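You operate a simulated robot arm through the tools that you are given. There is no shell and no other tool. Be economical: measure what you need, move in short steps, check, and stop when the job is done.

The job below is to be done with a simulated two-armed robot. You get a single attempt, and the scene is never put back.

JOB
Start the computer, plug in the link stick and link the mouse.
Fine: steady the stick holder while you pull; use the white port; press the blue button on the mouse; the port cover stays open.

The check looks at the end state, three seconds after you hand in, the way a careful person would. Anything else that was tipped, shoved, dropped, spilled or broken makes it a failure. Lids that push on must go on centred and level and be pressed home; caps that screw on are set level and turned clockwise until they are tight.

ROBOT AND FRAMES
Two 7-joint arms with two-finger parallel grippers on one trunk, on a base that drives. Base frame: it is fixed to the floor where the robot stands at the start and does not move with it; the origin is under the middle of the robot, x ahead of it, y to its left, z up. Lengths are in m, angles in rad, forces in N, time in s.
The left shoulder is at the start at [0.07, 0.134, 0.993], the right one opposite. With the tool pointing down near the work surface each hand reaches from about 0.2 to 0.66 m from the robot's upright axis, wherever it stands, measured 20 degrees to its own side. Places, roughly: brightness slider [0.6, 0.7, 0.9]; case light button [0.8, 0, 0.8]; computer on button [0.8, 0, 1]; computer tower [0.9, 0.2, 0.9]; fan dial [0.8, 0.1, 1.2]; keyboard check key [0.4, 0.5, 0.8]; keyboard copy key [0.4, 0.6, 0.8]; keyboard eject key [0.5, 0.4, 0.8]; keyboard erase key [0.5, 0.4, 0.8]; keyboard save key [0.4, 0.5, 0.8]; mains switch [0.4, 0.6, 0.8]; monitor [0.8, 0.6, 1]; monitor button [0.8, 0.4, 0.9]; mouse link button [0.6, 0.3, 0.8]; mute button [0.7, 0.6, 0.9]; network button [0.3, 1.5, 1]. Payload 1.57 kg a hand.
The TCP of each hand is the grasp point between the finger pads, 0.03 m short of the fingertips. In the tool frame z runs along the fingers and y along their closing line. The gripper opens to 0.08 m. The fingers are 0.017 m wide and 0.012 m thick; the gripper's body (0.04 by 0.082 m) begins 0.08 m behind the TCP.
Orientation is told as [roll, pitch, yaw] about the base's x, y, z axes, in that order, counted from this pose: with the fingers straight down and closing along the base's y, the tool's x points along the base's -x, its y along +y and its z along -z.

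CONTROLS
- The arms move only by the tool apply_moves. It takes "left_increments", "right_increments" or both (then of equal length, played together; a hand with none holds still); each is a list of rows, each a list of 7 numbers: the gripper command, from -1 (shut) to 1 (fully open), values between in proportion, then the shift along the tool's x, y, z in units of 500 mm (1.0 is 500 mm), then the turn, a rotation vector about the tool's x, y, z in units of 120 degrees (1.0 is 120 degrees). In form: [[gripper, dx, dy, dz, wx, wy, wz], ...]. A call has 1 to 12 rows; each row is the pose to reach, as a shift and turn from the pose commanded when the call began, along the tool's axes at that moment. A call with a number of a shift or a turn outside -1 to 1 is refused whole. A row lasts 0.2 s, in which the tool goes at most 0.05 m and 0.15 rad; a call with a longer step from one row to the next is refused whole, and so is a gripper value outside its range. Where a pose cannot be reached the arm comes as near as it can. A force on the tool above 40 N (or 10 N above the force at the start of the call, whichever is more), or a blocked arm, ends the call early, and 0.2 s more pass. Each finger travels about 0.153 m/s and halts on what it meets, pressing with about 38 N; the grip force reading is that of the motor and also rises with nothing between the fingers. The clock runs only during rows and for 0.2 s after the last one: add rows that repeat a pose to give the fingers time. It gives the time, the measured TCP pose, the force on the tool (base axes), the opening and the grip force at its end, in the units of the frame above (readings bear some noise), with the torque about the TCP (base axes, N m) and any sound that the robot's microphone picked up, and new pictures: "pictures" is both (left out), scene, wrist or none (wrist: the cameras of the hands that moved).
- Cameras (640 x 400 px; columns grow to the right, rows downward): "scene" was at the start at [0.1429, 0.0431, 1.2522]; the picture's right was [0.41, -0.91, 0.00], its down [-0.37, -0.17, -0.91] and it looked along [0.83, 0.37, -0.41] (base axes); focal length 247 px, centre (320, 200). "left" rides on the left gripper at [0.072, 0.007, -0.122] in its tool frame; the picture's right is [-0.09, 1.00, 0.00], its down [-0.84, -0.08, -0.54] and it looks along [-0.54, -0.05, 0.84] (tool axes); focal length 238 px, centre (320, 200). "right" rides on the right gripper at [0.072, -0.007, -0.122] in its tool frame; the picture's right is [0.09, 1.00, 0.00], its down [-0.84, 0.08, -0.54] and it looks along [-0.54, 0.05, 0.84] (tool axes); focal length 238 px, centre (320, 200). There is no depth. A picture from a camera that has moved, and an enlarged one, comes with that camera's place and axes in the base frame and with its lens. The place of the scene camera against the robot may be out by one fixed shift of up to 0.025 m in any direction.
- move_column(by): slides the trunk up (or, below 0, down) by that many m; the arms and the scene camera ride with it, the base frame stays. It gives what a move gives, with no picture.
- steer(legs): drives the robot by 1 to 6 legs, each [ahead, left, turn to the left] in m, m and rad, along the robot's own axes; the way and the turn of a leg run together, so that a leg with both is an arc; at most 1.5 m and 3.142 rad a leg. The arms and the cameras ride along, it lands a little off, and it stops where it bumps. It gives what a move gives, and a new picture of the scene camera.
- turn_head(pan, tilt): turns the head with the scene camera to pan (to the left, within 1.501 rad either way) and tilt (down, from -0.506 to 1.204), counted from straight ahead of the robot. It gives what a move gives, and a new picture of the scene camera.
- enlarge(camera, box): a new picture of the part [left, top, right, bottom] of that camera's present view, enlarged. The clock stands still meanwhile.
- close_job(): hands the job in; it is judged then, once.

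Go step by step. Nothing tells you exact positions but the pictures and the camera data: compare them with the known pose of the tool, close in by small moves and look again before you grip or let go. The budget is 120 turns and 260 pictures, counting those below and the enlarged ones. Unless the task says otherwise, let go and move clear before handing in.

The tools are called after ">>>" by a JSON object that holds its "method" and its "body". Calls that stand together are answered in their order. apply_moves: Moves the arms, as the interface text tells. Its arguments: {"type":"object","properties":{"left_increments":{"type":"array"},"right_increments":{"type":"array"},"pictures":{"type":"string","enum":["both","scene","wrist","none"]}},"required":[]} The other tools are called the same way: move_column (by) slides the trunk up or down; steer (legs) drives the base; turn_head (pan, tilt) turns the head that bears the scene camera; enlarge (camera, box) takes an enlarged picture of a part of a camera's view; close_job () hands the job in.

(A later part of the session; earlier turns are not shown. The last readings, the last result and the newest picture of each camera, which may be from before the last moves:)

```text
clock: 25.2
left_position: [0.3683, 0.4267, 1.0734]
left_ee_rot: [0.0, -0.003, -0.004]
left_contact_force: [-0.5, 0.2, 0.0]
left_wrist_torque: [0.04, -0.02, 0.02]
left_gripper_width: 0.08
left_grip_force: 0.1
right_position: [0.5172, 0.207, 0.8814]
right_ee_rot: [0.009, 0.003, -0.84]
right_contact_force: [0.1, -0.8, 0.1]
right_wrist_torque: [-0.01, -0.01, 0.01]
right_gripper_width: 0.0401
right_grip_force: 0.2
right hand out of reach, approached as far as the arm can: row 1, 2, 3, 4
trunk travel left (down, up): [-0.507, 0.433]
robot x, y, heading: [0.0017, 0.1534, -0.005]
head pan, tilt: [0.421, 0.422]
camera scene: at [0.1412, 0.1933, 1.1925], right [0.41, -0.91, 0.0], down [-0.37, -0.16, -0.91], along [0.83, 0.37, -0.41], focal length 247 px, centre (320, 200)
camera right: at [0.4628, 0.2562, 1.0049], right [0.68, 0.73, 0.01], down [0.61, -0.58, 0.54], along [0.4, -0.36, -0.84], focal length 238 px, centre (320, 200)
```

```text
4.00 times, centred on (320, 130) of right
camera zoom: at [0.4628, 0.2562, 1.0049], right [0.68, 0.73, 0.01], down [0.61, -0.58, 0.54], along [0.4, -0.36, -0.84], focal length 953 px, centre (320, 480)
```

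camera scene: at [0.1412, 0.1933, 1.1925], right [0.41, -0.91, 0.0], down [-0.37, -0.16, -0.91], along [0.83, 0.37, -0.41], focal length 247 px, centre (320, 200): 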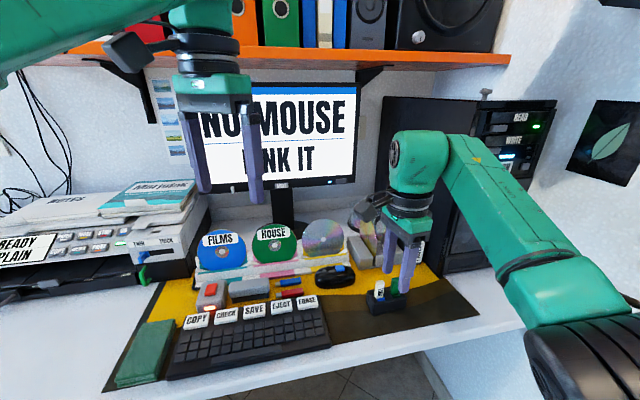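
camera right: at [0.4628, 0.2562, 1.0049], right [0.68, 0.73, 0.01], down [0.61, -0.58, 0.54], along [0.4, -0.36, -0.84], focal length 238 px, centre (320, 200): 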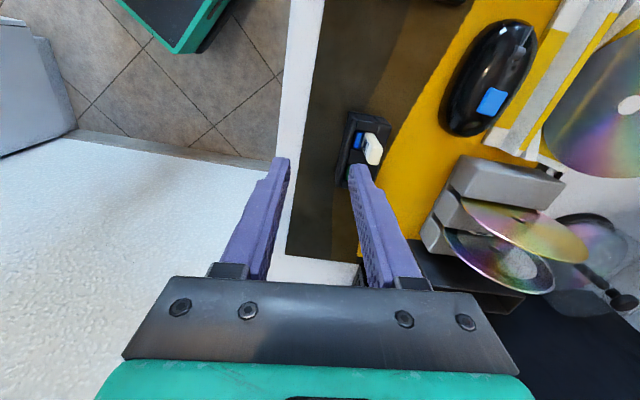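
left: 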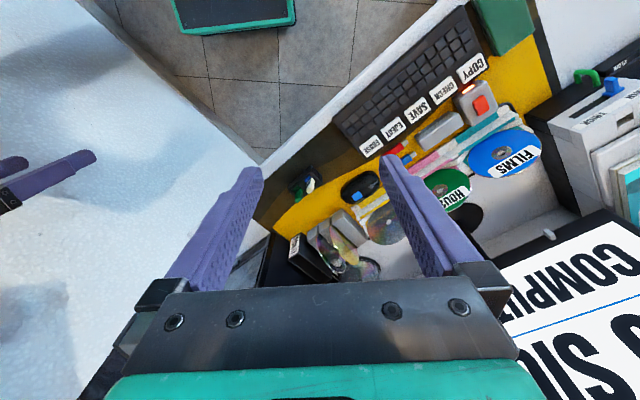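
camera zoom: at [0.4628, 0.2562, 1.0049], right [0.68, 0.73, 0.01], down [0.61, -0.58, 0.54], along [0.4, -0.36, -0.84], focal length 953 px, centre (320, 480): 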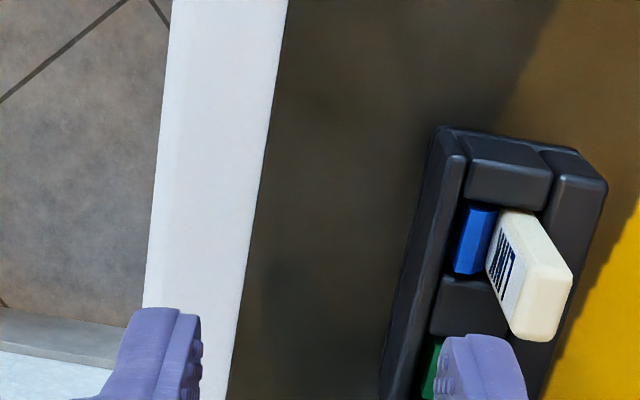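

The right hand falls short in this roll, so I'll raise it and drive a bit further forward and left.

>>> {"method": "apply_moves", "body": {"right_increments": [[0.0, 0, -0.05, -0.06, 0, 0, 0], [0.0, 0, -0.14, -0.12, 0, 0, 0], [0.0, 0, -0.2, -0.18, 0, 0, 0], [0.0, 0, -0.2, -0.22, 0, 0, 0]], "pictures": "none"}}

>>> {"method": "steer", "body": {"legs": [[0.1, 0.08, 0]]}}

```text
refused: row 2 steps farther than a row can; nothing moved
```

```text
clock: 26.5
left_position: [0.4688, 0.5063, 1.0731]
left_ee_rot: [-0.003, 0.0, -0.004]
left_contact_force: [-0.1, -0.4, 0.1]
left_wrist_torque: [0.02, 0.01, -0.02]
left_gripper_width: 0.08
left_grip_force: 0.1
right_position: [0.6171, 0.2871, 0.8826]
right_ee_rot: [0.004, 0.003, -0.839]
right_contact_force: [0.1, 0.6, 0.4]
right_wrist_torque: [0.01, 0.0, 0.01]
right_gripper_width: 0.0399
right_grip_force: 0.0
trunk travel left (down, up): [-0.507, 0.433]
robot x, y, heading: [0.0989, 0.234, 0.001]
head pan, tilt: [0.421, 0.422]
camera scene: at [0.2428, 0.2739, 1.1922], right [0.41, -0.91, 0.0], down [-0.37, -0.17, -0.91], along [0.83, 0.37, -0.41], focal length 247 px, centre (320, 200)
```

scene: 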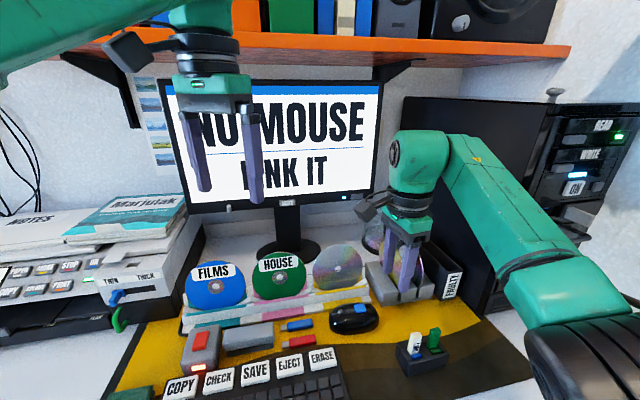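

That drive happened although the lift was refused; the right fingers now stand over the disc rack, with no force read. I'll check closely before moving.

>>> {"method": "enlarge", "body": {"camera": "scene", "box": [350, 180, 470, 310]}}

>>> {"method": "enlarge", "body": {"camera": "right", "box": [160, 60, 480, 300]}}

```text
3.08 times, centred on (410, 245) of scene
camera zoom: at [0.2428, 0.2739, 1.1922], right [0.41, -0.91, 0.0], down [-0.37, -0.17, -0.91], along [0.83, 0.37, -0.41], focal length 760 px, centre (43, 62)
```

zoom: 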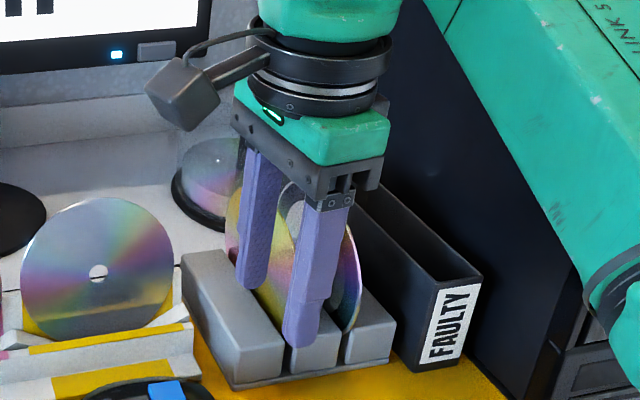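

```text
1.67 times, centred on (320, 180) of right
camera zoom: at [0.5641, 0.3365, 1.0044], right [0.68, 0.73, 0.01], down [0.62, -0.57, 0.54], along [0.4, -0.36, -0.84], focal length 397 px, centre (320, 233)
```

zoom: 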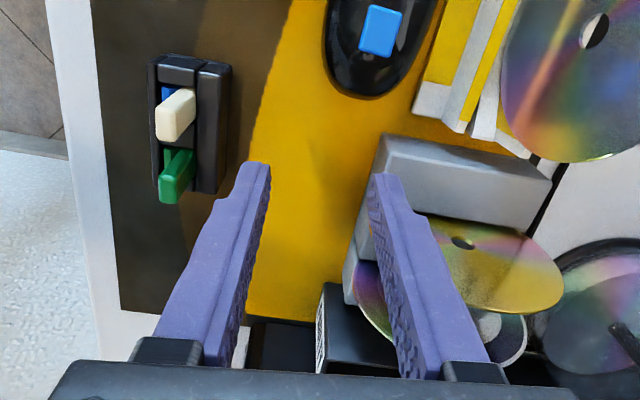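

The discs look untouched. I'll lift straight up, then move back over the stick.

>>> {"method": "apply_moves", "body": {"right_increments": [[0.0, 0, 0, -0.04, 0, 0, 0], [0.0, 0, 0, -0.1, 0, 0, 0], [0.0, 0, -0.06, -0.1, 0, 0, 0], [0.0, 0, -0.12, -0.1, 0, 0, 0], [0.0, 0, -0.145, -0.06, 0, 0, 0], [0.0, 0, -0.145, -0.06, 0, 0, 0]]}}

```text
clock: 27.9
left_position: [0.4685, 0.5066, 1.0739]
left_ee_rot: [0.0, 0.0, -0.004]
left_contact_force: [1.1, -0.1, 0.5]
left_wrist_torque: [-0.02, 0.01, -0.02]
left_gripper_width: 0.0801
left_grip_force: 0.0
right_position: [0.6121, 0.2757, 0.9366]
right_ee_rot: [0.053, -0.003, -0.858]
right_contact_force: [0.7, -0.3, 0.4]
right_wrist_torque: [-0.03, 0.02, 0.0]
right_gripper_width: 0.0401
right_grip_force: 0.0
right hand out of reach, approached as far as the arm can: row 1, 2, 3, 4, 5, 6
trunk travel left (down, up): [-0.507, 0.433]
robot x, y, heading: [0.0939, 0.2299, -0.003]
head pan, tilt: [0.421, 0.422]
camera scene: at [0.2428, 0.2737, 1.1922], right [0.41, -0.91, 0.0], down [-0.37, -0.17, -0.91], along [0.83, 0.37, -0.41], focal length 247 px, centre (320, 200)
camera right: at [0.5545, 0.3222, 1.0587], right [0.69, 0.72, 0.05], down [0.58, -0.6, 0.55], along [0.43, -0.35, -0.83], focal length 238 px, centre (320, 200)
```

scene: 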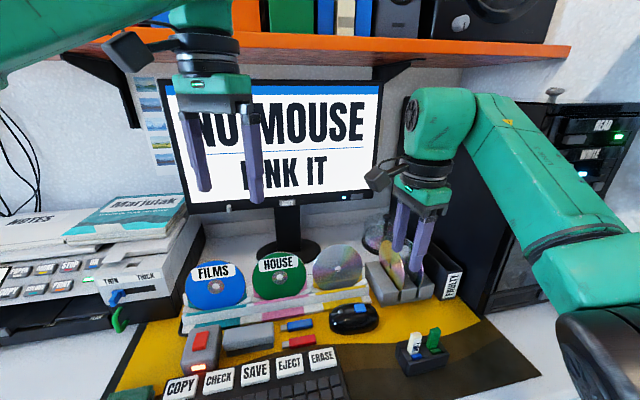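
right: 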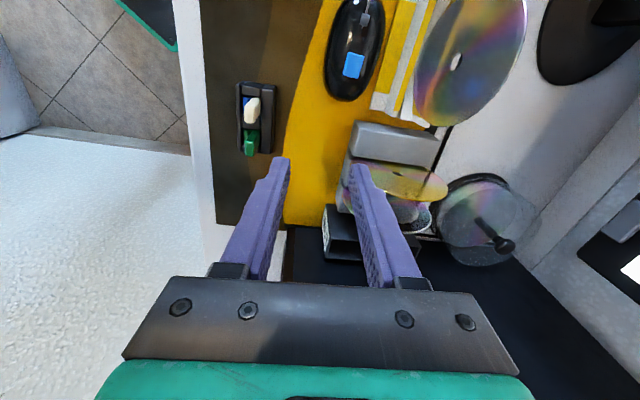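

The wrist is stuck at a limit in this pose, so I'll unwind the right hand to its natural roll and retract. After that I'll change stance: turning the robot to the right for the pull needs less wrist roll.

>>> {"method": "apply_moves", "body": {"right_increments": [[0, 0, -0.03, -0.04, 0, 0, -0.05], [0, 0, -0.07, -0.08, 0, 0, -0.11], [0, 0, -0.12, -0.12, 0, 0, -0.17], [0, -0.01, -0.17, -0.13, 0, 0, -0.23], [0, -0.01, -0.22, -0.13, 0, 0, -0.29], [0, -0.014, -0.27, -0.13, 0, 0, -0.35], [0, -0.014, -0.308, -0.13, 0, 0, -0.41], [0, -0.014, -0.308, -0.13, 0, 0, -0.41]], "pictures": "scene"}}

```text
clock: 29.7
left_position: [0.4692, 0.5072, 1.0732]
left_ee_rot: [-0.001, 0.0, -0.004]
left_contact_force: [0.1, -0.7, 0.0]
left_wrist_torque: [0.02, 0.0, 0.02]
left_gripper_width: 0.0798
left_grip_force: 0.1
right_position: [0.4982, 0.1677, 0.9905]
right_ee_rot: [0.031, -0.041, 0.002]
right_contact_force: [0.7, -0.3, 0.2]
right_wrist_torque: [0.01, -0.02, 0.02]
right_gripper_width: 0.0399
right_grip_force: 0.0
right hand out of reach, approached as far as the arm can: row 1
trunk travel left (down, up): [-0.507, 0.433]
robot x, y, heading: [0.1014, 0.2289, -0.002]
head pan, tilt: [0.421, 0.422]
camera scene: at [0.243, 0.2741, 1.1921], right [0.41, -0.91, 0.0], down [-0.37, -0.17, -0.91], along [0.83, 0.37, -0.41], focal length 247 px, centre (320, 200)
```

scene: 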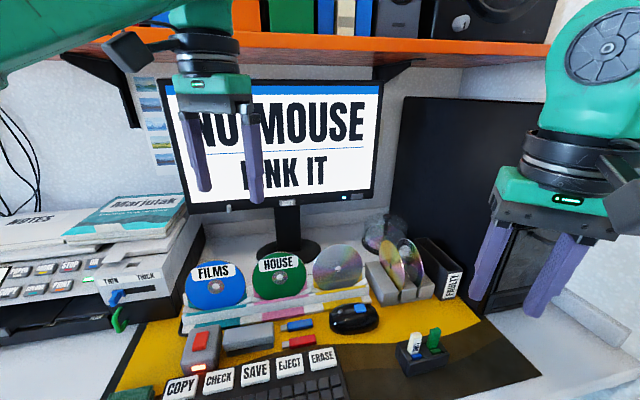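

The right arm is back in a natural pose and the discs are undisturbed. I'll drive left and turn right about 30 degrees to stand square to the holder's long axis.

>>> {"method": "steer", "body": {"legs": [[0.03, 0.27, 0], [0, 0, -0.52]]}}

```text
clock: 31.1
left_position: [0.4866, 0.6653, 1.0779]
left_ee_rot: [0.005, -0.017, -0.021]
left_contact_force: [15.6, 26.3, -291.1]
left_wrist_torque: [-9.43, 8.84, 0.36]
left_gripper_width: 0.0799
left_grip_force: 0.1
right_position: [0.5168, 0.3341, 0.9928]
right_ee_rot: [0.034, -0.043, -0.002]
right_contact_force: [-0.4, 0.0, -0.6]
right_wrist_torque: [0.0, -0.05, -0.01]
right_gripper_width: 0.0401
right_grip_force: 0.1
trunk travel left (down, up): [-0.507, 0.433]
robot x, y, heading: [0.1222, 0.4015, -0.009]
head pan, tilt: [0.421, 0.422]
stopped in leg 1: the force on the tool passed its limit (the readings are from after the stop); the commanded pose is now the measured one
camera scene: at [0.2604, 0.4404, 1.1925], right [0.4, -0.91, 0.0], down [-0.37, -0.16, -0.91], along [0.83, 0.37, -0.41], focal length 247 px, centre (320, 200)
```

scene: 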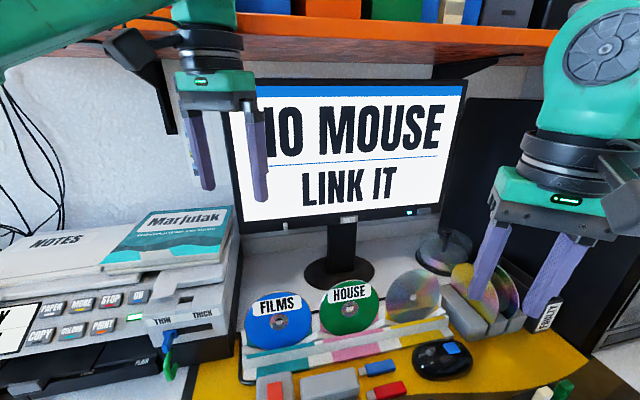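

The left arm bumped the shelf edge while driving. I'll reverse the same way right away.

>>> {"method": "steer", "body": {"legs": [[-0.03, -0.16, 0]]}}

```text
clock: 31.9
left_position: [0.4886, 0.6646, 1.0774]
left_ee_rot: [-0.003, -0.027, -0.005]
left_contact_force: [1.5, 2.8, -508.2]
left_wrist_torque: [-9.48, 11.26, 0.11]
left_gripper_width: 0.0801
left_grip_force: 0.1
right_position: [0.5159, 0.328, 0.9903]
right_ee_rot: [0.028, -0.042, 0.0]
right_contact_force: [0.7, 0.7, -0.6]
right_wrist_torque: [0.01, -0.01, 0.01]
right_gripper_width: 0.0402
right_grip_force: 0.1
trunk travel left (down, up): [-0.507, 0.433]
robot x, y, heading: [0.1171, 0.391, -0.005]
head pan, tilt: [0.421, 0.422]
stopped in leg 1: the force on the tool passed its limit (the readings are from after the stop); the commanded pose is now the measured one
camera scene: at [0.2615, 0.4355, 1.1917], right [0.4, -0.91, 0.0], down [-0.38, -0.17, -0.91], along [0.83, 0.37, -0.41], focal length 247 px, centre (320, 200)
```

scene: 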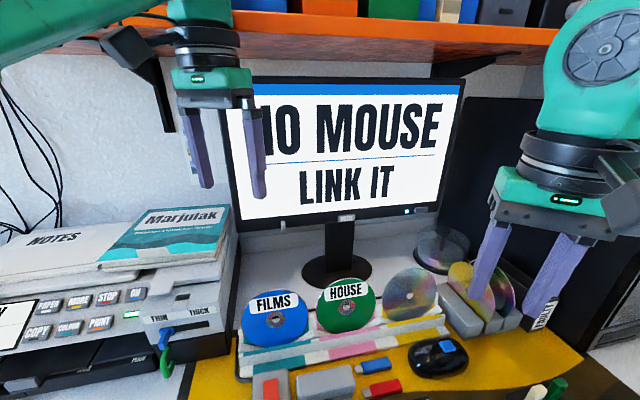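

The left wrist is wedged up against the shelf (force straight down on it). I'll lower the left hand.

>>> {"method": "apply_moves", "body": {"left_increments": [[1, 0, 0, 0.04, 0, 0, 0], [1, 0, 0, 0.1, 0, 0, 0], [1, 0.02, 0, 0.16, 0, 0, 0]]}}

```text
clock: 32.2
left_position: [0.4902, 0.6645, 1.0784]
left_ee_rot: [-0.002, -0.031, -0.003]
left_contact_force: [-0.2, -11.5, -793.9]
left_wrist_torque: [-10.4, 17.85, -0.32]
left_gripper_width: 0.0801
left_grip_force: 0.0
right_position: [0.5168, 0.3286, 0.9905]
right_ee_rot: [0.029, -0.042, 0.0]
right_contact_force: [0.6, -0.5, 0.2]
right_wrist_torque: [-0.03, -0.01, 0.0]
right_gripper_width: 0.04
right_grip_force: 0.1
trunk travel left (down, up): [-0.507, 0.433]
robot x, y, heading: [0.1179, 0.3872, -0.002]
head pan, tilt: [0.421, 0.422]
stopped in row 1 (left hand): the force on the tool passed its limit (the readings are from after the stop); the commanded pose is now the measured one
camera scene: at [0.2624, 0.4343, 1.1919], right [0.4, -0.91, 0.0], down [-0.38, -0.17, -0.91], along [0.83, 0.37, -0.41], focal length 247 px, centre (320, 200)
camera left: at [0.4149, 0.6728, 1.1987], right [0.1, 1.0, 0.0], down [0.82, -0.08, 0.57], along [0.57, -0.05, -0.82], focal length 238 px, centre (320, 200)
```

scene: 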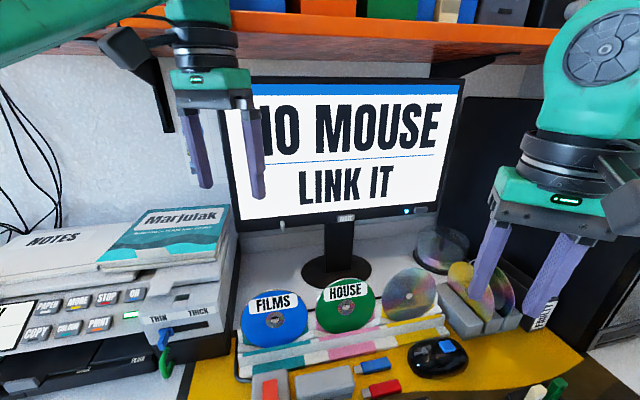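
left: 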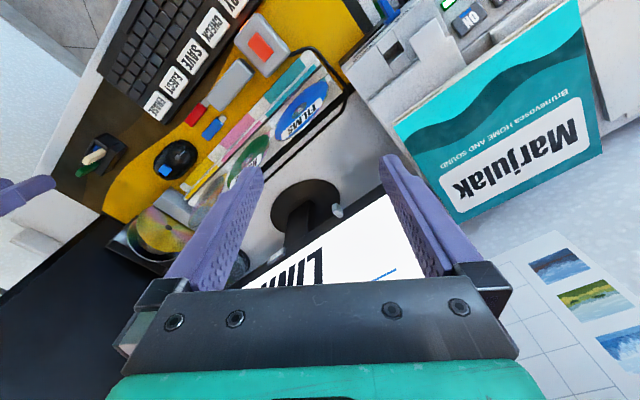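

Lowering made it worse, so I'll pull the left hand straight back (-x), away from the shelf edge.

>>> {"method": "apply_moves", "body": {"left_increments": [[1, 0.06, 0, 0, 0, 0, 0], [1, 0.14, 0, 0, 0, 0, 0], [1, 0.2, 0, 0, 0, 0, 0]], "pictures": "scene"}}

```text
clock: 32.5
left_position: [0.4906, 0.6648, 1.0778]
left_ee_rot: [-0.002, -0.034, -0.005]
left_contact_force: [4.4, -3.1, -337.1]
left_wrist_torque: [-4.6, 8.43, -0.05]
left_gripper_width: 0.0798
left_grip_force: 0.1
right_position: [0.5193, 0.3264, 0.989]
right_ee_rot: [0.03, -0.041, 0.0]
right_contact_force: [0.6, 0.6, 0.7]
right_wrist_torque: [0.02, -0.01, 0.0]
right_gripper_width: 0.0398
right_grip_force: 0.0
trunk travel left (down, up): [-0.507, 0.433]
robot x, y, heading: [0.1155, 0.3929, -0.004]
head pan, tilt: [0.421, 0.422]
stopped in row 1 (left hand): the force on the tool passed its limit (the readings are from after the stop); the commanded pose is now the measured one
camera scene: at [0.2649, 0.4332, 1.1916], right [0.4, -0.91, 0.0], down [-0.38, -0.17, -0.91], along [0.83, 0.37, -0.41], focal length 247 px, centre (320, 200)
```

scene: 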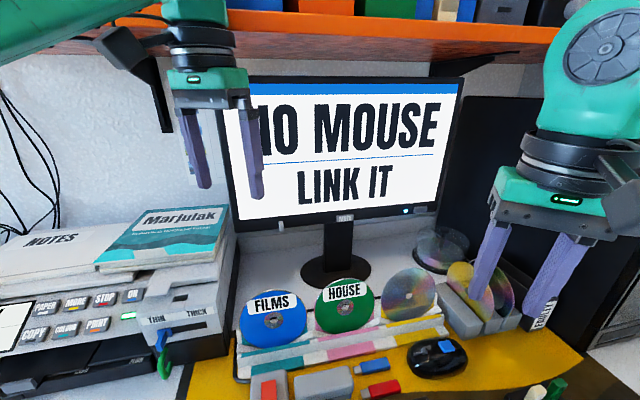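

The contact pushes down on the left wrist, so lowering the whole trunk should free it.

>>> {"method": "move_column", "body": {"by": -0.04}}

```text
clock: 32.8
left_position: [0.4927, 0.6649, 1.0775]
left_ee_rot: [-0.002, -0.048, 0.002]
left_contact_force: [25.7, -2.6, -413.2]
left_wrist_torque: [-5.44, 12.69, -0.39]
left_gripper_width: 0.0803
left_grip_force: 0.1
right_position: [0.5213, 0.325, 0.9842]
right_ee_rot: [0.031, -0.039, -0.001]
right_contact_force: [0.5, 0.4, -0.2]
right_wrist_torque: [0.01, 0.04, -0.01]
right_gripper_width: 0.0399
right_grip_force: 0.0
trunk travel left (down, up): [-0.502, 0.438]
robot x, y, heading: [0.1193, 0.3923, -0.004]
head pan, tilt: [0.421, 0.422]
stopped: the force on the tool passed its limit (the readings are from after the stop); the commanded pose is now the measured one
```

The shelf edge seems lodged at the neck of the left wrist, so I need to come straight back. I'll try backing the base.

>>> {"method": "steer", "body": {"legs": [[-0.1, 0, 0]]}}

>>> {"method": "enlarge", "body": {"camera": "scene", "box": [80, 0, 320, 150]}}

```text
clock: 34.0
left_position: [0.3923, 0.6615, 1.0773]
left_ee_rot: [-0.004, -0.045, 0.005]
left_contact_force: [0.3, 0.8, 0.5]
left_wrist_torque: [-0.04, 0.02, -0.01]
left_gripper_width: 0.0802
left_grip_force: 0.0
right_position: [0.4215, 0.3221, 0.9838]
right_ee_rot: [0.029, -0.038, 0.003]
right_contact_force: [0.3, 0.9, 0.2]
right_wrist_torque: [-0.03, -0.01, 0.01]
right_gripper_width: 0.04
right_grip_force: 0.0
trunk travel left (down, up): [-0.502, 0.438]
robot x, y, heading: [0.0185, 0.3875, -0.004]
head pan, tilt: [0.421, 0.422]
camera scene: at [0.168, 0.4276, 1.1867], right [0.41, -0.91, 0.0], down [-0.38, -0.17, -0.91], along [0.83, 0.37, -0.41], focal length 247 px, centre (320, 200)
```

scene: 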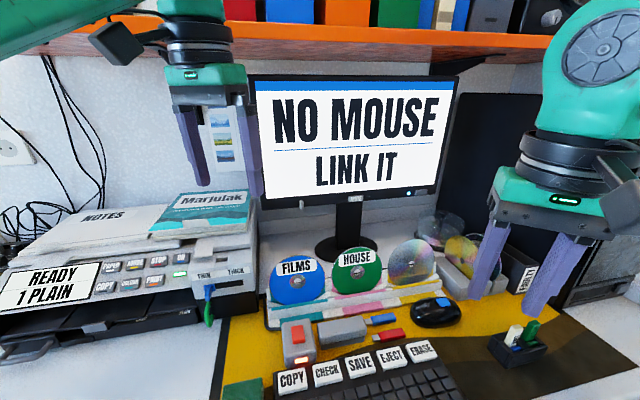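

```text
2.67 times, centred on (200, 75) of scene
camera zoom: at [0.168, 0.4276, 1.1867], right [0.41, -0.91, 0.0], down [-0.38, -0.17, -0.91], along [0.83, 0.37, -0.41], focal length 659 px, centre (640, 533)
```

zoom: 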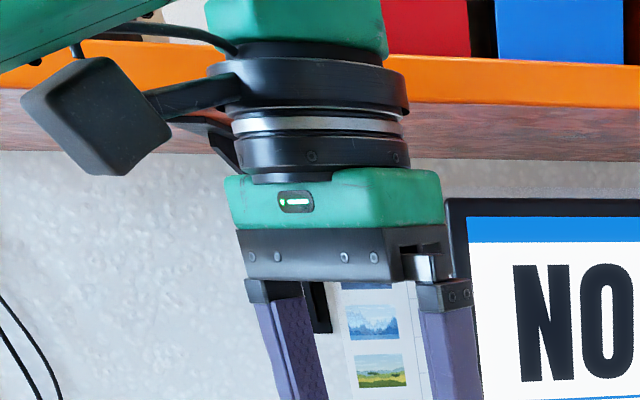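

Freed: forces are zero and nothing on the shelf or desk has moved. I'll tuck the left hand lower and closer before changing stance.

>>> {"method": "apply_moves", "body": {"left_increments": [[1, 0.06, -0.03, 0.03, 0, 0, 0], [1, 0.12, -0.06, 0.06, 0, 0, 0], [1, 0.18, -0.09, 0.09, 0, 0, 0], [1, 0.22, -0.12, 0.14, 0, 0, 0], [1, 0.248, -0.148, 0.2, 0, 0.01, 0], [1, 0.248, -0.148, 0.24, 0, 0.02, 0]], "pictures": "none"}}

```text
clock: 35.4
left_position: [0.2729, 0.585, 0.9532]
left_ee_rot: [-0.005, -0.008, 0.006]
left_contact_force: [0.4, 0.1, 0.6]
left_wrist_torque: [0.0, 0.02, 0.0]
left_gripper_width: 0.0801
left_grip_force: 0.0
right_position: [0.4184, 0.3223, 0.9869]
right_ee_rot: [0.029, -0.043, 0.003]
right_contact_force: [0.2, -0.1, -0.8]
right_wrist_torque: [-0.02, 0.0, -0.04]
right_gripper_width: 0.0402
right_grip_force: 0.1
trunk travel left (down, up): [-0.502, 0.438]
robot x, y, heading: [0.0184, 0.3848, -0.005]
head pan, tilt: [0.421, 0.422]
```

>>> {"method": "steer", "body": {"legs": [[0, 0.15, 0], [0, 0, -0.52]]}}

```text
clock: 36.7
left_position: [0.272, 0.7115, 0.9526]
left_ee_rot: [-0.006, -0.011, 0.0]
left_contact_force: [0.3, 0.5, -0.2]
left_wrist_torque: [-0.01, -0.01, 0.0]
left_gripper_width: 0.0802
left_grip_force: 0.2
right_position: [0.4162, 0.4483, 0.9865]
right_ee_rot: [0.031, -0.044, -0.003]
right_contact_force: [0.5, 0.4, -0.9]
right_wrist_torque: [-0.01, 0.05, -0.01]
right_gripper_width: 0.0398
right_grip_force: 0.0
trunk travel left (down, up): [-0.502, 0.438]
robot x, y, heading: [0.0179, 0.5074, -0.01]
head pan, tilt: [0.421, 0.422]
stopped in leg 1: the robot was blocked; the commanded pose is now the measured one
camera scene: at [0.1613, 0.5554, 1.1879], right [0.4, -0.92, 0.0], down [-0.37, -0.17, -0.91], along [0.84, 0.37, -0.41], focal length 247 px, centre (320, 200)
```

scene: 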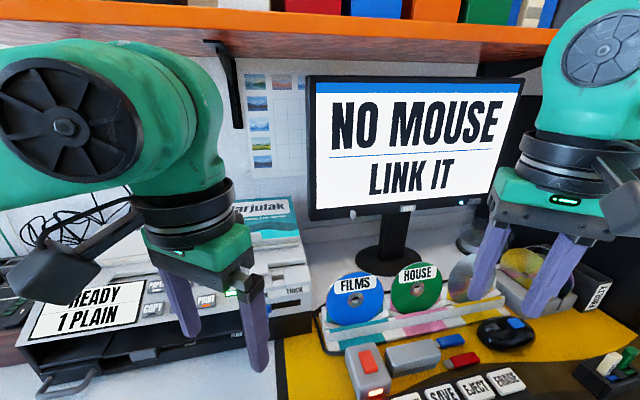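

The base was blocked on the left at y ≈ 0.51. I'll ease off a few centimetres and turn.

>>> {"method": "steer", "body": {"legs": [[0, -0.04, 0], [0, 0, -0.52]]}}

```text
clock: 39.1
left_position: [0.3376, 0.5171, 0.9525]
left_ee_rot: [-0.004, -0.008, -0.526]
left_contact_force: [-0.4, 0.1, -0.4]
left_wrist_torque: [0.02, 0.05, -0.05]
left_gripper_width: 0.08
left_grip_force: 0.0
right_position: [0.3291, 0.2164, 0.9875]
right_ee_rot: [0.031, -0.043, -0.527]
right_contact_force: [-0.3, -0.4, 0.4]
right_wrist_torque: [-0.02, -0.02, 0.0]
right_gripper_width: 0.0397
right_grip_force: 0.0
trunk travel left (down, up): [-0.502, 0.438]
robot x, y, heading: [0.0202, 0.4692, -0.527]
head pan, tilt: [0.421, 0.422]
camera scene: at [0.1613, 0.4417, 1.188], right [-0.11, -0.99, 0.0], down [-0.41, 0.05, -0.91], along [0.91, -0.1, -0.41], focal length 247 px, centre (320, 200)
```

scene: 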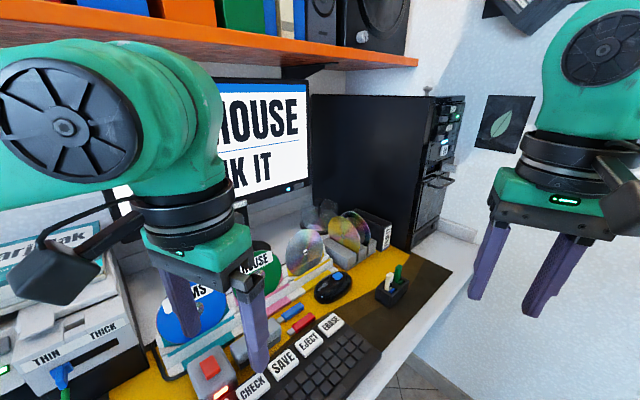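

I'll go ahead about 0.11 m toward the holder.

>>> {"method": "steer", "body": {"legs": [[0.11, 0.03, 0]]}}

```text
clock: 40.3
left_position: [0.4497, 0.4875, 0.9527]
left_ee_rot: [-0.005, -0.009, -0.524]
left_contact_force: [-0.1, 1.1, -0.4]
left_wrist_torque: [0.04, 0.03, 0.0]
left_gripper_width: 0.0798
left_grip_force: 0.3
right_position: [0.4418, 0.1872, 0.9861]
right_ee_rot: [0.029, -0.043, -0.526]
right_contact_force: [-0.2, -0.5, 0.5]
right_wrist_torque: [0.01, 0.01, 0.02]
right_gripper_width: 0.0399
right_grip_force: 0.1
trunk travel left (down, up): [-0.502, 0.438]
robot x, y, heading: [0.1266, 0.4409, -0.53]
head pan, tilt: [0.421, 0.422]
camera scene: at [0.2733, 0.4115, 1.1879], right [-0.11, -0.99, 0.0], down [-0.41, 0.04, -0.91], along [0.91, -0.1, -0.41], focal length 247 px, centre (320, 200)
```

scene: 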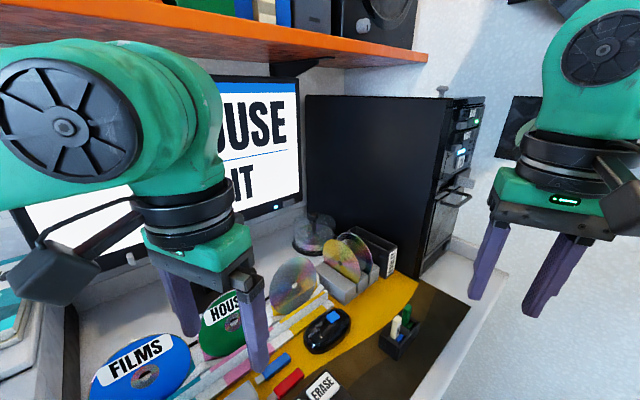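

Now the holder sits almost straight ahead. I'll bring the right hand over the white stick, turned to the holder's angle.

>>> {"method": "apply_moves", "body": {"right_increments": [[0.0, -0.04, 0.05, 0.02, 0.004, 0.006, 0.04], [0.0, -0.08, 0.1, 0.06, 0.007, 0.011, 0.08], [0.0, -0.12, 0.16, 0.11, 0.01, 0.015, 0.12], [0.0, -0.157, 0.211, 0.172, 0.0138, 0.0205, 0.157], [0.0, -0.157, 0.211, 0.172, 0.0138, 0.0205, 0.157]]}}

>>> {"method": "enlarge", "body": {"camera": "right", "box": [240, 80, 400, 180]}}

```text
clock: 41.5
left_position: [0.4477, 0.4864, 0.9534]
left_ee_rot: [-0.003, -0.008, -0.523]
left_contact_force: [0.1, 0.3, 0.1]
left_wrist_torque: [-0.02, 0.0, -0.02]
left_gripper_width: 0.0801
left_grip_force: 0.1
right_position: [0.5657, 0.2387, 0.9068]
right_ee_rot: [0.006, 0.006, -0.855]
right_contact_force: [-0.4, -0.7, 0.2]
right_wrist_torque: [0.02, 0.01, 0.03]
right_gripper_width: 0.04
right_grip_force: 0.1
trunk travel left (down, up): [-0.502, 0.438]
robot x, y, heading: [0.1328, 0.439, -0.527]
head pan, tilt: [0.421, 0.422]
camera scene: at [0.2722, 0.4111, 1.1881], right [-0.11, -0.99, 0.0], down [-0.41, 0.05, -0.91], along [0.91, -0.1, -0.41], focal length 247 px, centre (320, 200)
camera right: at [0.5126, 0.289, 1.03], right [0.69, 0.72, 0.01], down [0.61, -0.58, 0.54], along [0.39, -0.37, -0.84], focal length 238 px, centre (320, 200)
```

scene: 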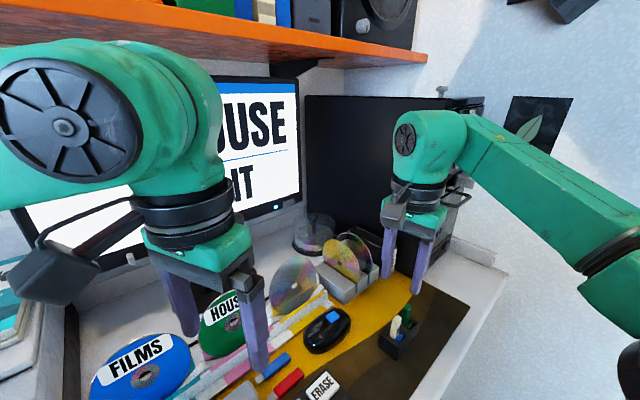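
right: 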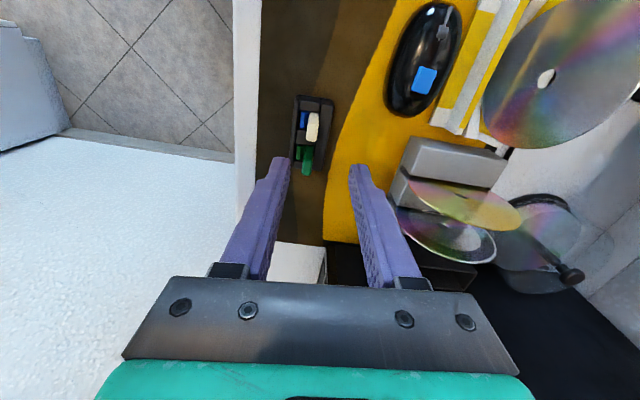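

```text
4.00 times, centred on (320, 130) of right
camera zoom: at [0.5126, 0.289, 1.03], right [0.69, 0.72, 0.01], down [0.61, -0.58, 0.54], along [0.39, -0.37, -0.84], focal length 953 px, centre (320, 480)
```

zoom: 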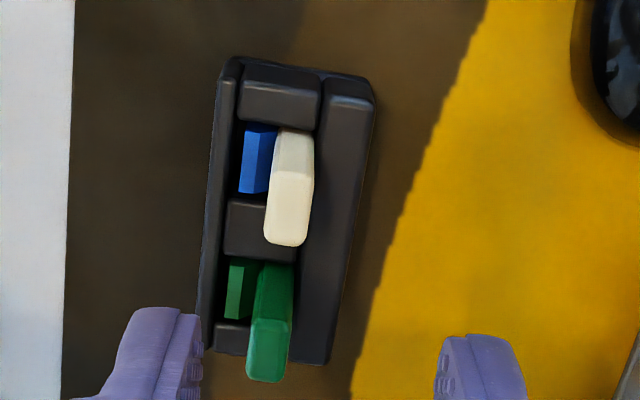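

Reach is fine here: the white stick is at about (0.557, 0.236) and the holder's left end near (0.543, 0.255). Next the left hand comes in tilted 44 degrees from the left end, fingers open, to a pre-grasp point.

>>> {"method": "apply_moves", "body": {"left_increments": [[1, -0.04, -0.04, 0.02, 0.0115, -0.0604, 0.0285], [1, -0.08, -0.08, 0.05, 0.023, -0.1208, 0.057], [1, -0.12, -0.12, 0.09, 0.0345, -0.1811, 0.0855], [1, -0.16, -0.165, 0.13, 0.046, -0.2415, 0.114], [1, -0.205, -0.205, 0.175, 0.0576, -0.3019, 0.1426], [1, -0.25, -0.248, 0.222, 0.0691, -0.3623, 0.1711], [1, -0.25, -0.248, 0.222, 0.0691, -0.3623, 0.1711]]}}

>>> {"method": "enlarge", "body": {"camera": "right", "box": [200, 40, 420, 180]}}

```text
clock: 43.1
left_position: [0.5296, 0.2902, 0.9047]
left_ee_rot: [-0.017, -0.71, -0.858]
left_contact_force: [0.7, 0.2, 0.5]
left_wrist_torque: [0.0, 0.01, 0.0]
left_gripper_width: 0.0798
left_grip_force: 0.0
left hand out of reach, approached as far as the arm can: row 3, 4, 5, 6, 7
right_position: [0.5665, 0.2387, 0.9072]
right_ee_rot: [0.008, 0.006, -0.854]
right_contact_force: [-0.9, 0.1, -0.9]
right_wrist_torque: [0.01, 0.01, -0.03]
right_gripper_width: 0.04
right_grip_force: 0.1
trunk travel left (down, up): [-0.502, 0.438]
robot x, y, heading: [0.1281, 0.4447, -0.532]
head pan, tilt: [0.421, 0.422]
camera scene: at [0.2733, 0.4116, 1.1879], right [-0.11, -0.99, 0.0], down [-0.41, 0.04, -0.91], along [0.91, -0.1, -0.41], focal length 247 px, centre (320, 200)
camera left: at [0.4486, 0.3976, 0.9514], right [0.81, 0.59, 0.05], down [0.13, -0.26, 0.96], along [0.58, -0.77, -0.28], focal length 238 px, centre (320, 200)
```

scene: 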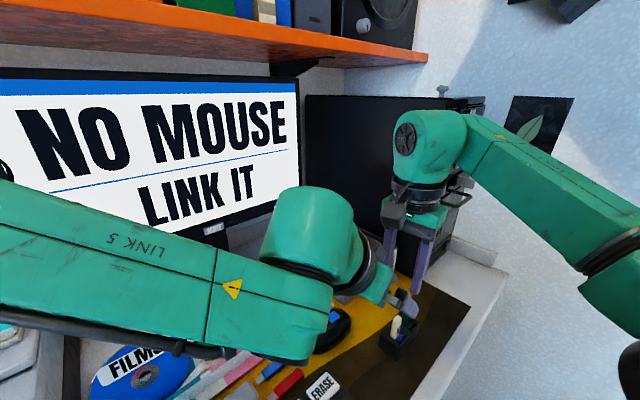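
left: 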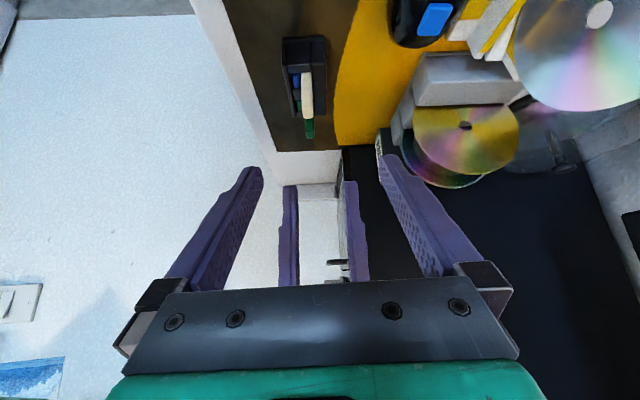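

```text
2.86 times, centred on (310, 110) of right
camera zoom: at [0.5131, 0.2894, 1.0301], right [0.69, 0.72, 0.01], down [0.61, -0.58, 0.54], along [0.39, -0.37, -0.84], focal length 681 px, centre (349, 457)
```

zoom: 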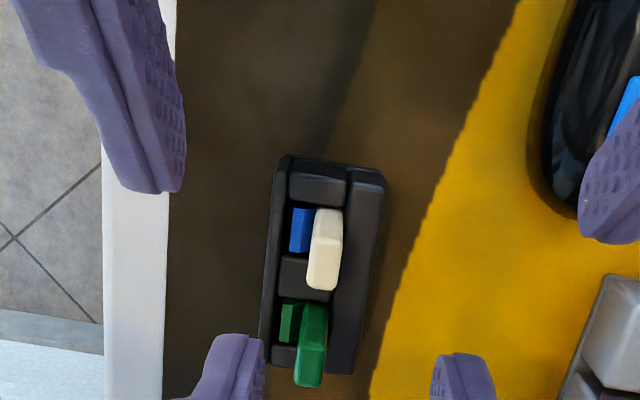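

The left hand is too folded here, so both hands need some lean and the robot should stand a little further back. I'll back off 7 cm first.

>>> {"method": "steer", "body": {"legs": [[-0.07, 0, 0]]}}

```text
clock: 44.1
left_position: [0.4699, 0.3254, 0.9054]
left_ee_rot: [-0.016, -0.712, -0.859]
left_contact_force: [-0.1, 1.1, 0.3]
left_wrist_torque: [-0.02, 0.0, 0.01]
left_gripper_width: 0.08
left_grip_force: 0.1
right_position: [0.5075, 0.2745, 0.9078]
right_ee_rot: [0.007, 0.006, -0.852]
right_contact_force: [-0.8, -1.2, 0.3]
right_wrist_torque: [0.0, -0.02, 0.01]
right_gripper_width: 0.0397
right_grip_force: 0.0
trunk travel left (down, up): [-0.502, 0.438]
robot x, y, heading: [0.0732, 0.4727, -0.527]
head pan, tilt: [0.421, 0.422]
camera scene: at [0.2138, 0.4465, 1.188], right [-0.11, -0.99, 0.0], down [-0.41, 0.04, -0.91], along [0.91, -0.1, -0.41], focal length 247 px, centre (320, 200)
```

scene: 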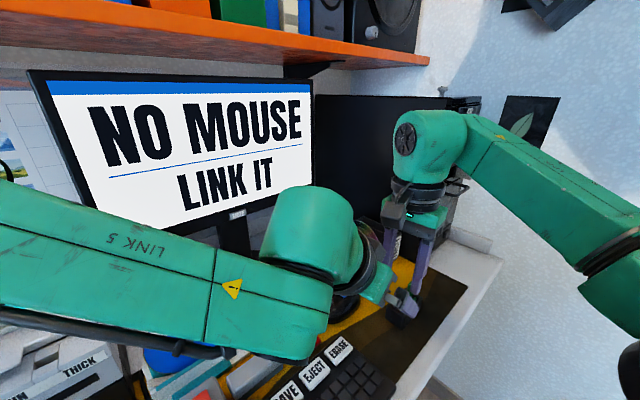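

Now the right hand moves away to the right with a 20-degree lean, above the stick.

>>> {"method": "apply_moves", "body": {"right_increments": [[0.0, -0.05, 0.0, 0.0, 0, 0.045, 0.006], [0.0, -0.1, 0.01, 0.0, 0, 0.09, 0.012], [0.0, -0.15, 0.02, 0.01, 0, 0.135, 0.018], [0.0, -0.2, 0.023, 0.02, 0, 0.1667, 0.0215], [0.0, -0.2, 0.023, 0.02, 0, 0.1667, 0.0215]], "pictures": "wrist"}}

```text
clock: 45.3
left_position: [0.4695, 0.3229, 0.9045]
left_ee_rot: [-0.014, -0.712, -0.86]
left_contact_force: [0.3, -0.6, 0.1]
left_wrist_torque: [0.05, -0.01, 0.02]
left_gripper_width: 0.0799
left_grip_force: 0.0
right_position: [0.4952, 0.2483, 0.8877]
right_ee_rot: [0.004, 0.356, -0.9]
right_contact_force: [-0.6, -0.3, 1.0]
right_wrist_torque: [0.04, -0.05, -0.01]
right_gripper_width: 0.0402
right_grip_force: 0.1
right hand out of reach, approached as far as the arm can: row 1, 2, 3, 4, 5
trunk travel left (down, up): [-0.502, 0.438]
robot x, y, heading: [0.0711, 0.4757, -0.53]
head pan, tilt: [0.421, 0.422]
camera right: at [0.4743, 0.2647, 1.0276], right [0.72, 0.69, 0.03], down [0.67, -0.71, 0.22], along [0.17, -0.14, -0.98], focal length 238 px, centre (320, 200)
```

right: 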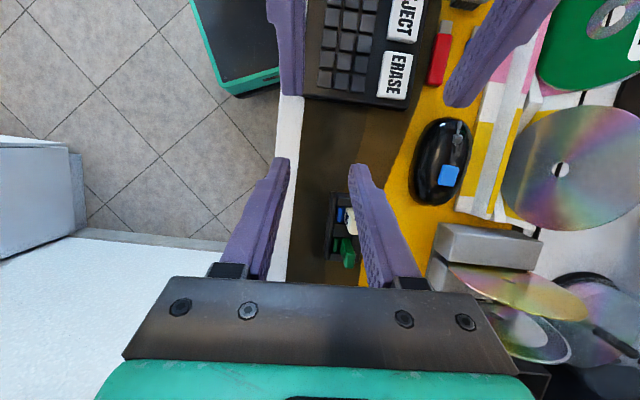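

Now I understand: each arm's wrist only reaches about 0.53 m from its shoulder, and the left needs about 0.3 m. A stance near (0.08, 0.37) heading -0.25 suits both, so I'll drive there.

>>> {"method": "steer", "body": {"legs": [[0, -0.1, 0], [0, 0, 0.28], [0.06, 0, 0]]}}

```text
clock: 48.0
left_position: [0.5032, 0.343, 0.9046]
left_ee_rot: [-0.014, -0.711, -0.571]
left_contact_force: [-0.2, -0.3, -1.1]
left_wrist_torque: [-0.02, 0.03, -0.02]
left_gripper_width: 0.0799
left_grip_force: 0.0
right_position: [0.5493, 0.278, 0.8873]
right_ee_rot: [0.001, 0.355, -0.61]
right_contact_force: [0.8, -0.2, 0.0]
right_wrist_torque: [0.02, 0.02, 0.01]
right_gripper_width: 0.04
right_grip_force: 0.0
trunk travel left (down, up): [-0.502, 0.438]
robot x, y, heading: [0.0747, 0.3742, -0.239]
head pan, tilt: [0.421, 0.422]
camera scene: at [0.2254, 0.3843, 1.1879], right [0.18, -0.98, 0.0], down [-0.4, -0.07, -0.91], along [0.9, 0.16, -0.41], focal length 247 px, centre (320, 200)
```

scene: 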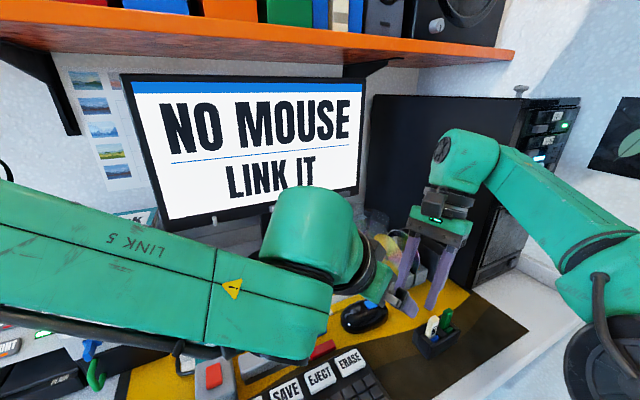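

I'll set the right hand above the stick with a 15-degree lean.

>>> {"method": "apply_moves", "body": {"right_increments": [[0.0, -0.03, -0.025, -0.022, -0.014, -0.0147, 0.044], [0.0, -0.065, -0.05, -0.044, -0.028, -0.0293, 0.088], [0.0, -0.098, -0.077, -0.066, -0.042, -0.044, 0.132], [0.0, -0.098, -0.077, -0.066, -0.042, -0.044, 0.132]], "pictures": "wrist"}}

```text
clock: 49.0
left_position: [0.5013, 0.3424, 0.9055]
left_ee_rot: [-0.017, -0.709, -0.571]
left_contact_force: [0.0, -0.4, -0.5]
left_wrist_torque: [0.02, 0.03, -0.02]
left_gripper_width: 0.0799
left_grip_force: 0.1
right_position: [0.5721, 0.2134, 0.9037]
right_ee_rot: [0.001, 0.26, -0.901]
right_contact_force: [-0.6, 0.1, 0.1]
right_wrist_torque: [-0.04, 0.0, -0.03]
right_gripper_width: 0.0402
right_grip_force: 0.0
trunk travel left (down, up): [-0.502, 0.438]
robot x, y, heading: [0.08, 0.3729, -0.242]
head pan, tilt: [0.421, 0.422]
camera right: at [0.543, 0.2395, 1.0404], right [0.72, 0.69, 0.02], down [0.65, -0.69, 0.31], along [0.23, -0.21, -0.95], focal length 238 px, centre (320, 200)
```

right: 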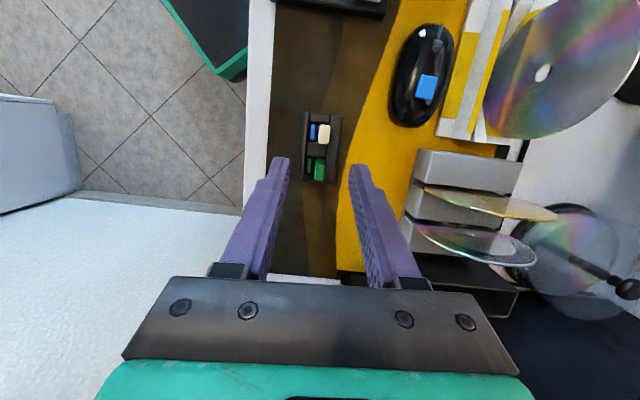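

The right hand is well placed over the stick. Now the left hand goes to its pre-grasp at the holder's left end.

>>> {"method": "apply_moves", "body": {"left_increments": [[1, 0.01, -0.02, 0.03, 0.03, 0.0156, 0.041], [1, 0.024, -0.04, 0.07, 0.064, 0.0312, 0.083], [1, 0.036, -0.06, 0.105, 0.0964, 0.0468, 0.1242], [1, 0.036, -0.06, 0.105, 0.0964, 0.0468, 0.1242]]}}

>>> {"method": "enlarge", "body": {"camera": "right", "box": [200, 40, 420, 180]}}

```text
clock: 50.0
left_position: [0.5029, 0.3058, 0.8551]
left_ee_rot: [-0.014, -0.616, -0.903]
left_contact_force: [-0.9, 0.0, 0.2]
left_wrist_torque: [0.01, -0.02, 0.01]
left_gripper_width: 0.0797
left_grip_force: 0.0
right_position: [0.5722, 0.2133, 0.9038]
right_ee_rot: [-0.001, 0.261, -0.899]
right_contact_force: [0.0, -0.1, 0.1]
right_wrist_torque: [0.05, 0.0, 0.0]
right_gripper_width: 0.04
right_grip_force: 0.1
trunk travel left (down, up): [-0.502, 0.438]
robot x, y, heading: [0.0766, 0.3752, -0.239]
head pan, tilt: [0.421, 0.422]
camera scene: at [0.2241, 0.3845, 1.188], right [0.18, -0.98, 0.0], down [-0.4, -0.07, -0.91], along [0.9, 0.16, -0.41], focal length 247 px, centre (320, 200)
camera left: at [0.4305, 0.4126, 0.9137], right [0.83, 0.55, 0.04], down [0.17, -0.33, 0.93], along [0.52, -0.77, -0.37], focal length 238 px, centre (320, 200)
```

scene: 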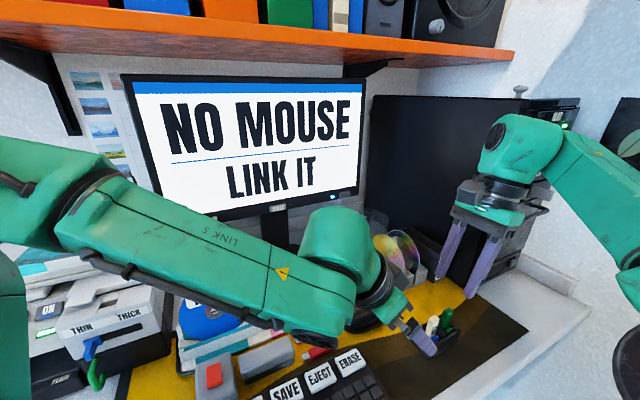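
left: 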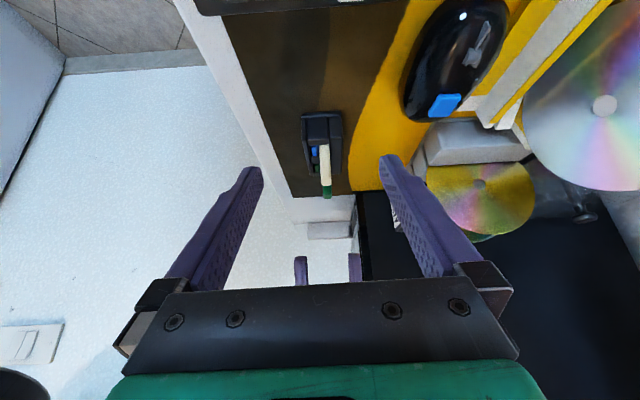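

```text
2.86 times, centred on (310, 110) of right
camera zoom: at [0.5423, 0.2393, 1.0407], right [0.72, 0.69, 0.02], down [0.65, -0.69, 0.31], along [0.23, -0.21, -0.95], focal length 681 px, centre (349, 457)
```

zoom: 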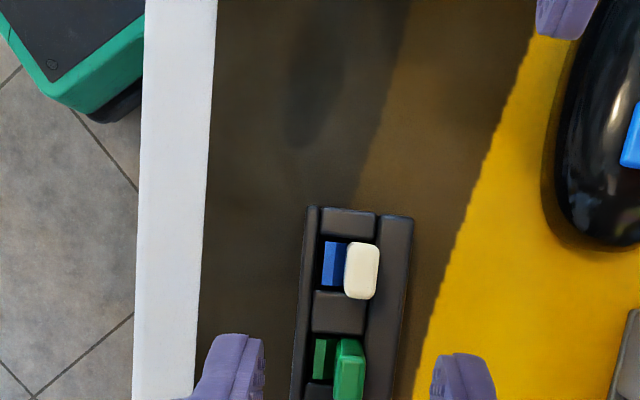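

The left hand is aligned with the holder's end. I'll advance 10 cm along its fingers with the opening reduced to 65 mm.

>>> {"method": "apply_moves", "body": {"left_increments": [[0.62, 0, 0, 0.05, 0, 0, 0], [0.62, 0, -0.0036, 0.11, 0, 0, 0], [0.62, 0, -0.0036, 0.16, 0, 0, 0], [0.62, 0, -0.0036, 0.19, 0, 0, 0], [0.62, 0, -0.0036, 0.202, 0, 0, 0]]}}

>>> {"method": "enlarge", "body": {"camera": "right", "box": [200, 40, 420, 180]}}

```text
clock: 51.2
left_position: [0.538, 0.2585, 0.7711]
left_ee_rot: [-0.012, -0.615, -0.901]
left_contact_force: [0.2, 0.3, -0.6]
left_wrist_torque: [0.0, 0.0, -0.04]
left_gripper_width: 0.0649
left_grip_force: 0.0
right_position: [0.5726, 0.2125, 0.904]
right_ee_rot: [-0.002, 0.26, -0.898]
right_contact_force: [0.1, -0.7, -1.1]
right_wrist_torque: [0.0, 0.07, -0.02]
right_gripper_width: 0.0401
right_grip_force: 0.0
trunk travel left (down, up): [-0.502, 0.438]
robot x, y, heading: [0.0782, 0.3743, -0.241]
head pan, tilt: [0.421, 0.422]
camera scene: at [0.2247, 0.3844, 1.1879], right [0.18, -0.98, 0.0], down [-0.4, -0.07, -0.91], along [0.9, 0.16, -0.41], focal length 247 px, centre (320, 200)
camera left: at [0.4647, 0.3663, 0.8307], right [0.83, 0.55, 0.04], down [0.17, -0.33, 0.93], along [0.53, -0.76, -0.37], focal length 238 px, centre (320, 200)
```

scene: 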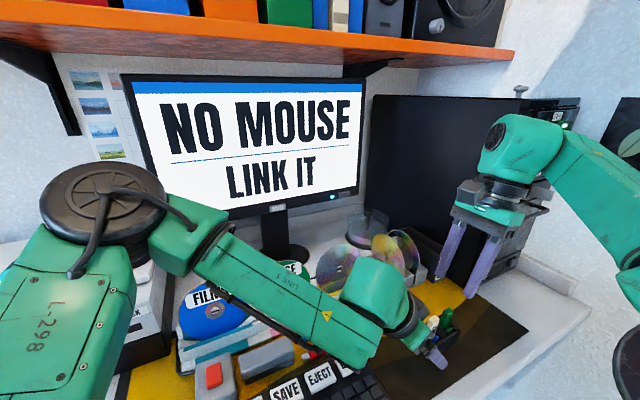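
left: 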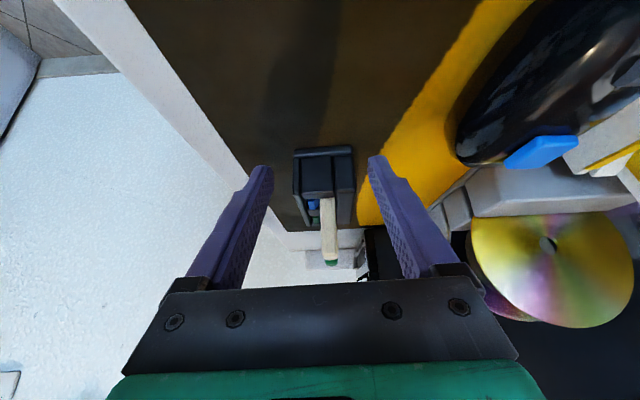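

```text
2.86 times, centred on (310, 110) of right
camera zoom: at [0.5428, 0.2392, 1.0404], right [0.72, 0.69, 0.02], down [0.65, -0.69, 0.31], along [0.23, -0.21, -0.95], focal length 681 px, centre (349, 457)
```

zoom: 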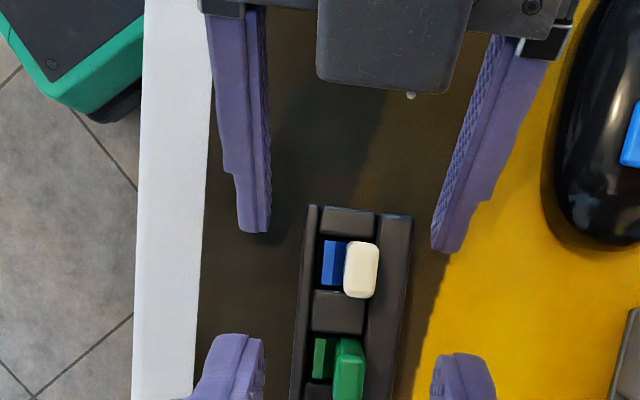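

The fingers straddle the holder's end. I'll centre by 3 mm and close.

>>> {"method": "apply_moves", "body": {"left_increments": [[0.62, 0, 0.006, 0, 0, 0, 0], [0.3, 0, 0.006, 0, 0, 0, 0], [0.05, 0, 0.006, 0, 0, 0, 0], [-0.3, 0, 0.006, 0, 0, 0, 0], [-0.3, 0, 0.006, 0, 0, 0, 0]], "pictures": "none"}}

>>> {"method": "enlarge", "body": {"camera": "right", "box": [200, 40, 420, 180]}}

```text
clock: 52.4
left_position: [0.5392, 0.2607, 0.7709]
left_ee_rot: [-0.014, -0.617, -0.902]
left_contact_force: [0.3, -0.3, 0.8]
left_wrist_torque: [0.05, -0.02, -0.01]
left_gripper_width: 0.0407
left_grip_force: 37.8
right_position: [0.5737, 0.213, 0.9042]
right_ee_rot: [0.0, 0.26, -0.899]
right_contact_force: [-0.2, -0.6, 0.2]
right_wrist_torque: [-0.01, 0.01, 0.0]
right_gripper_width: 0.0401
right_grip_force: 0.1
trunk travel left (down, up): [-0.502, 0.438]
robot x, y, heading: [0.0757, 0.3752, -0.241]
head pan, tilt: [0.421, 0.422]
```

```text
2.86 times, centred on (310, 110) of right
camera zoom: at [0.5428, 0.2392, 1.0404], right [0.72, 0.69, 0.02], down [0.65, -0.69, 0.31], along [0.23, -0.21, -0.95], focal length 681 px, centre (349, 457)
```

zoom: 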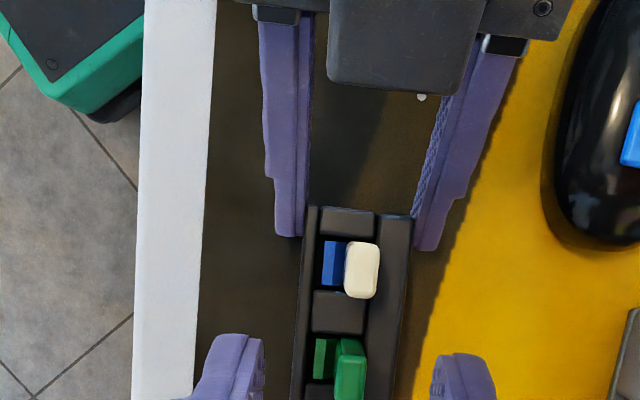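

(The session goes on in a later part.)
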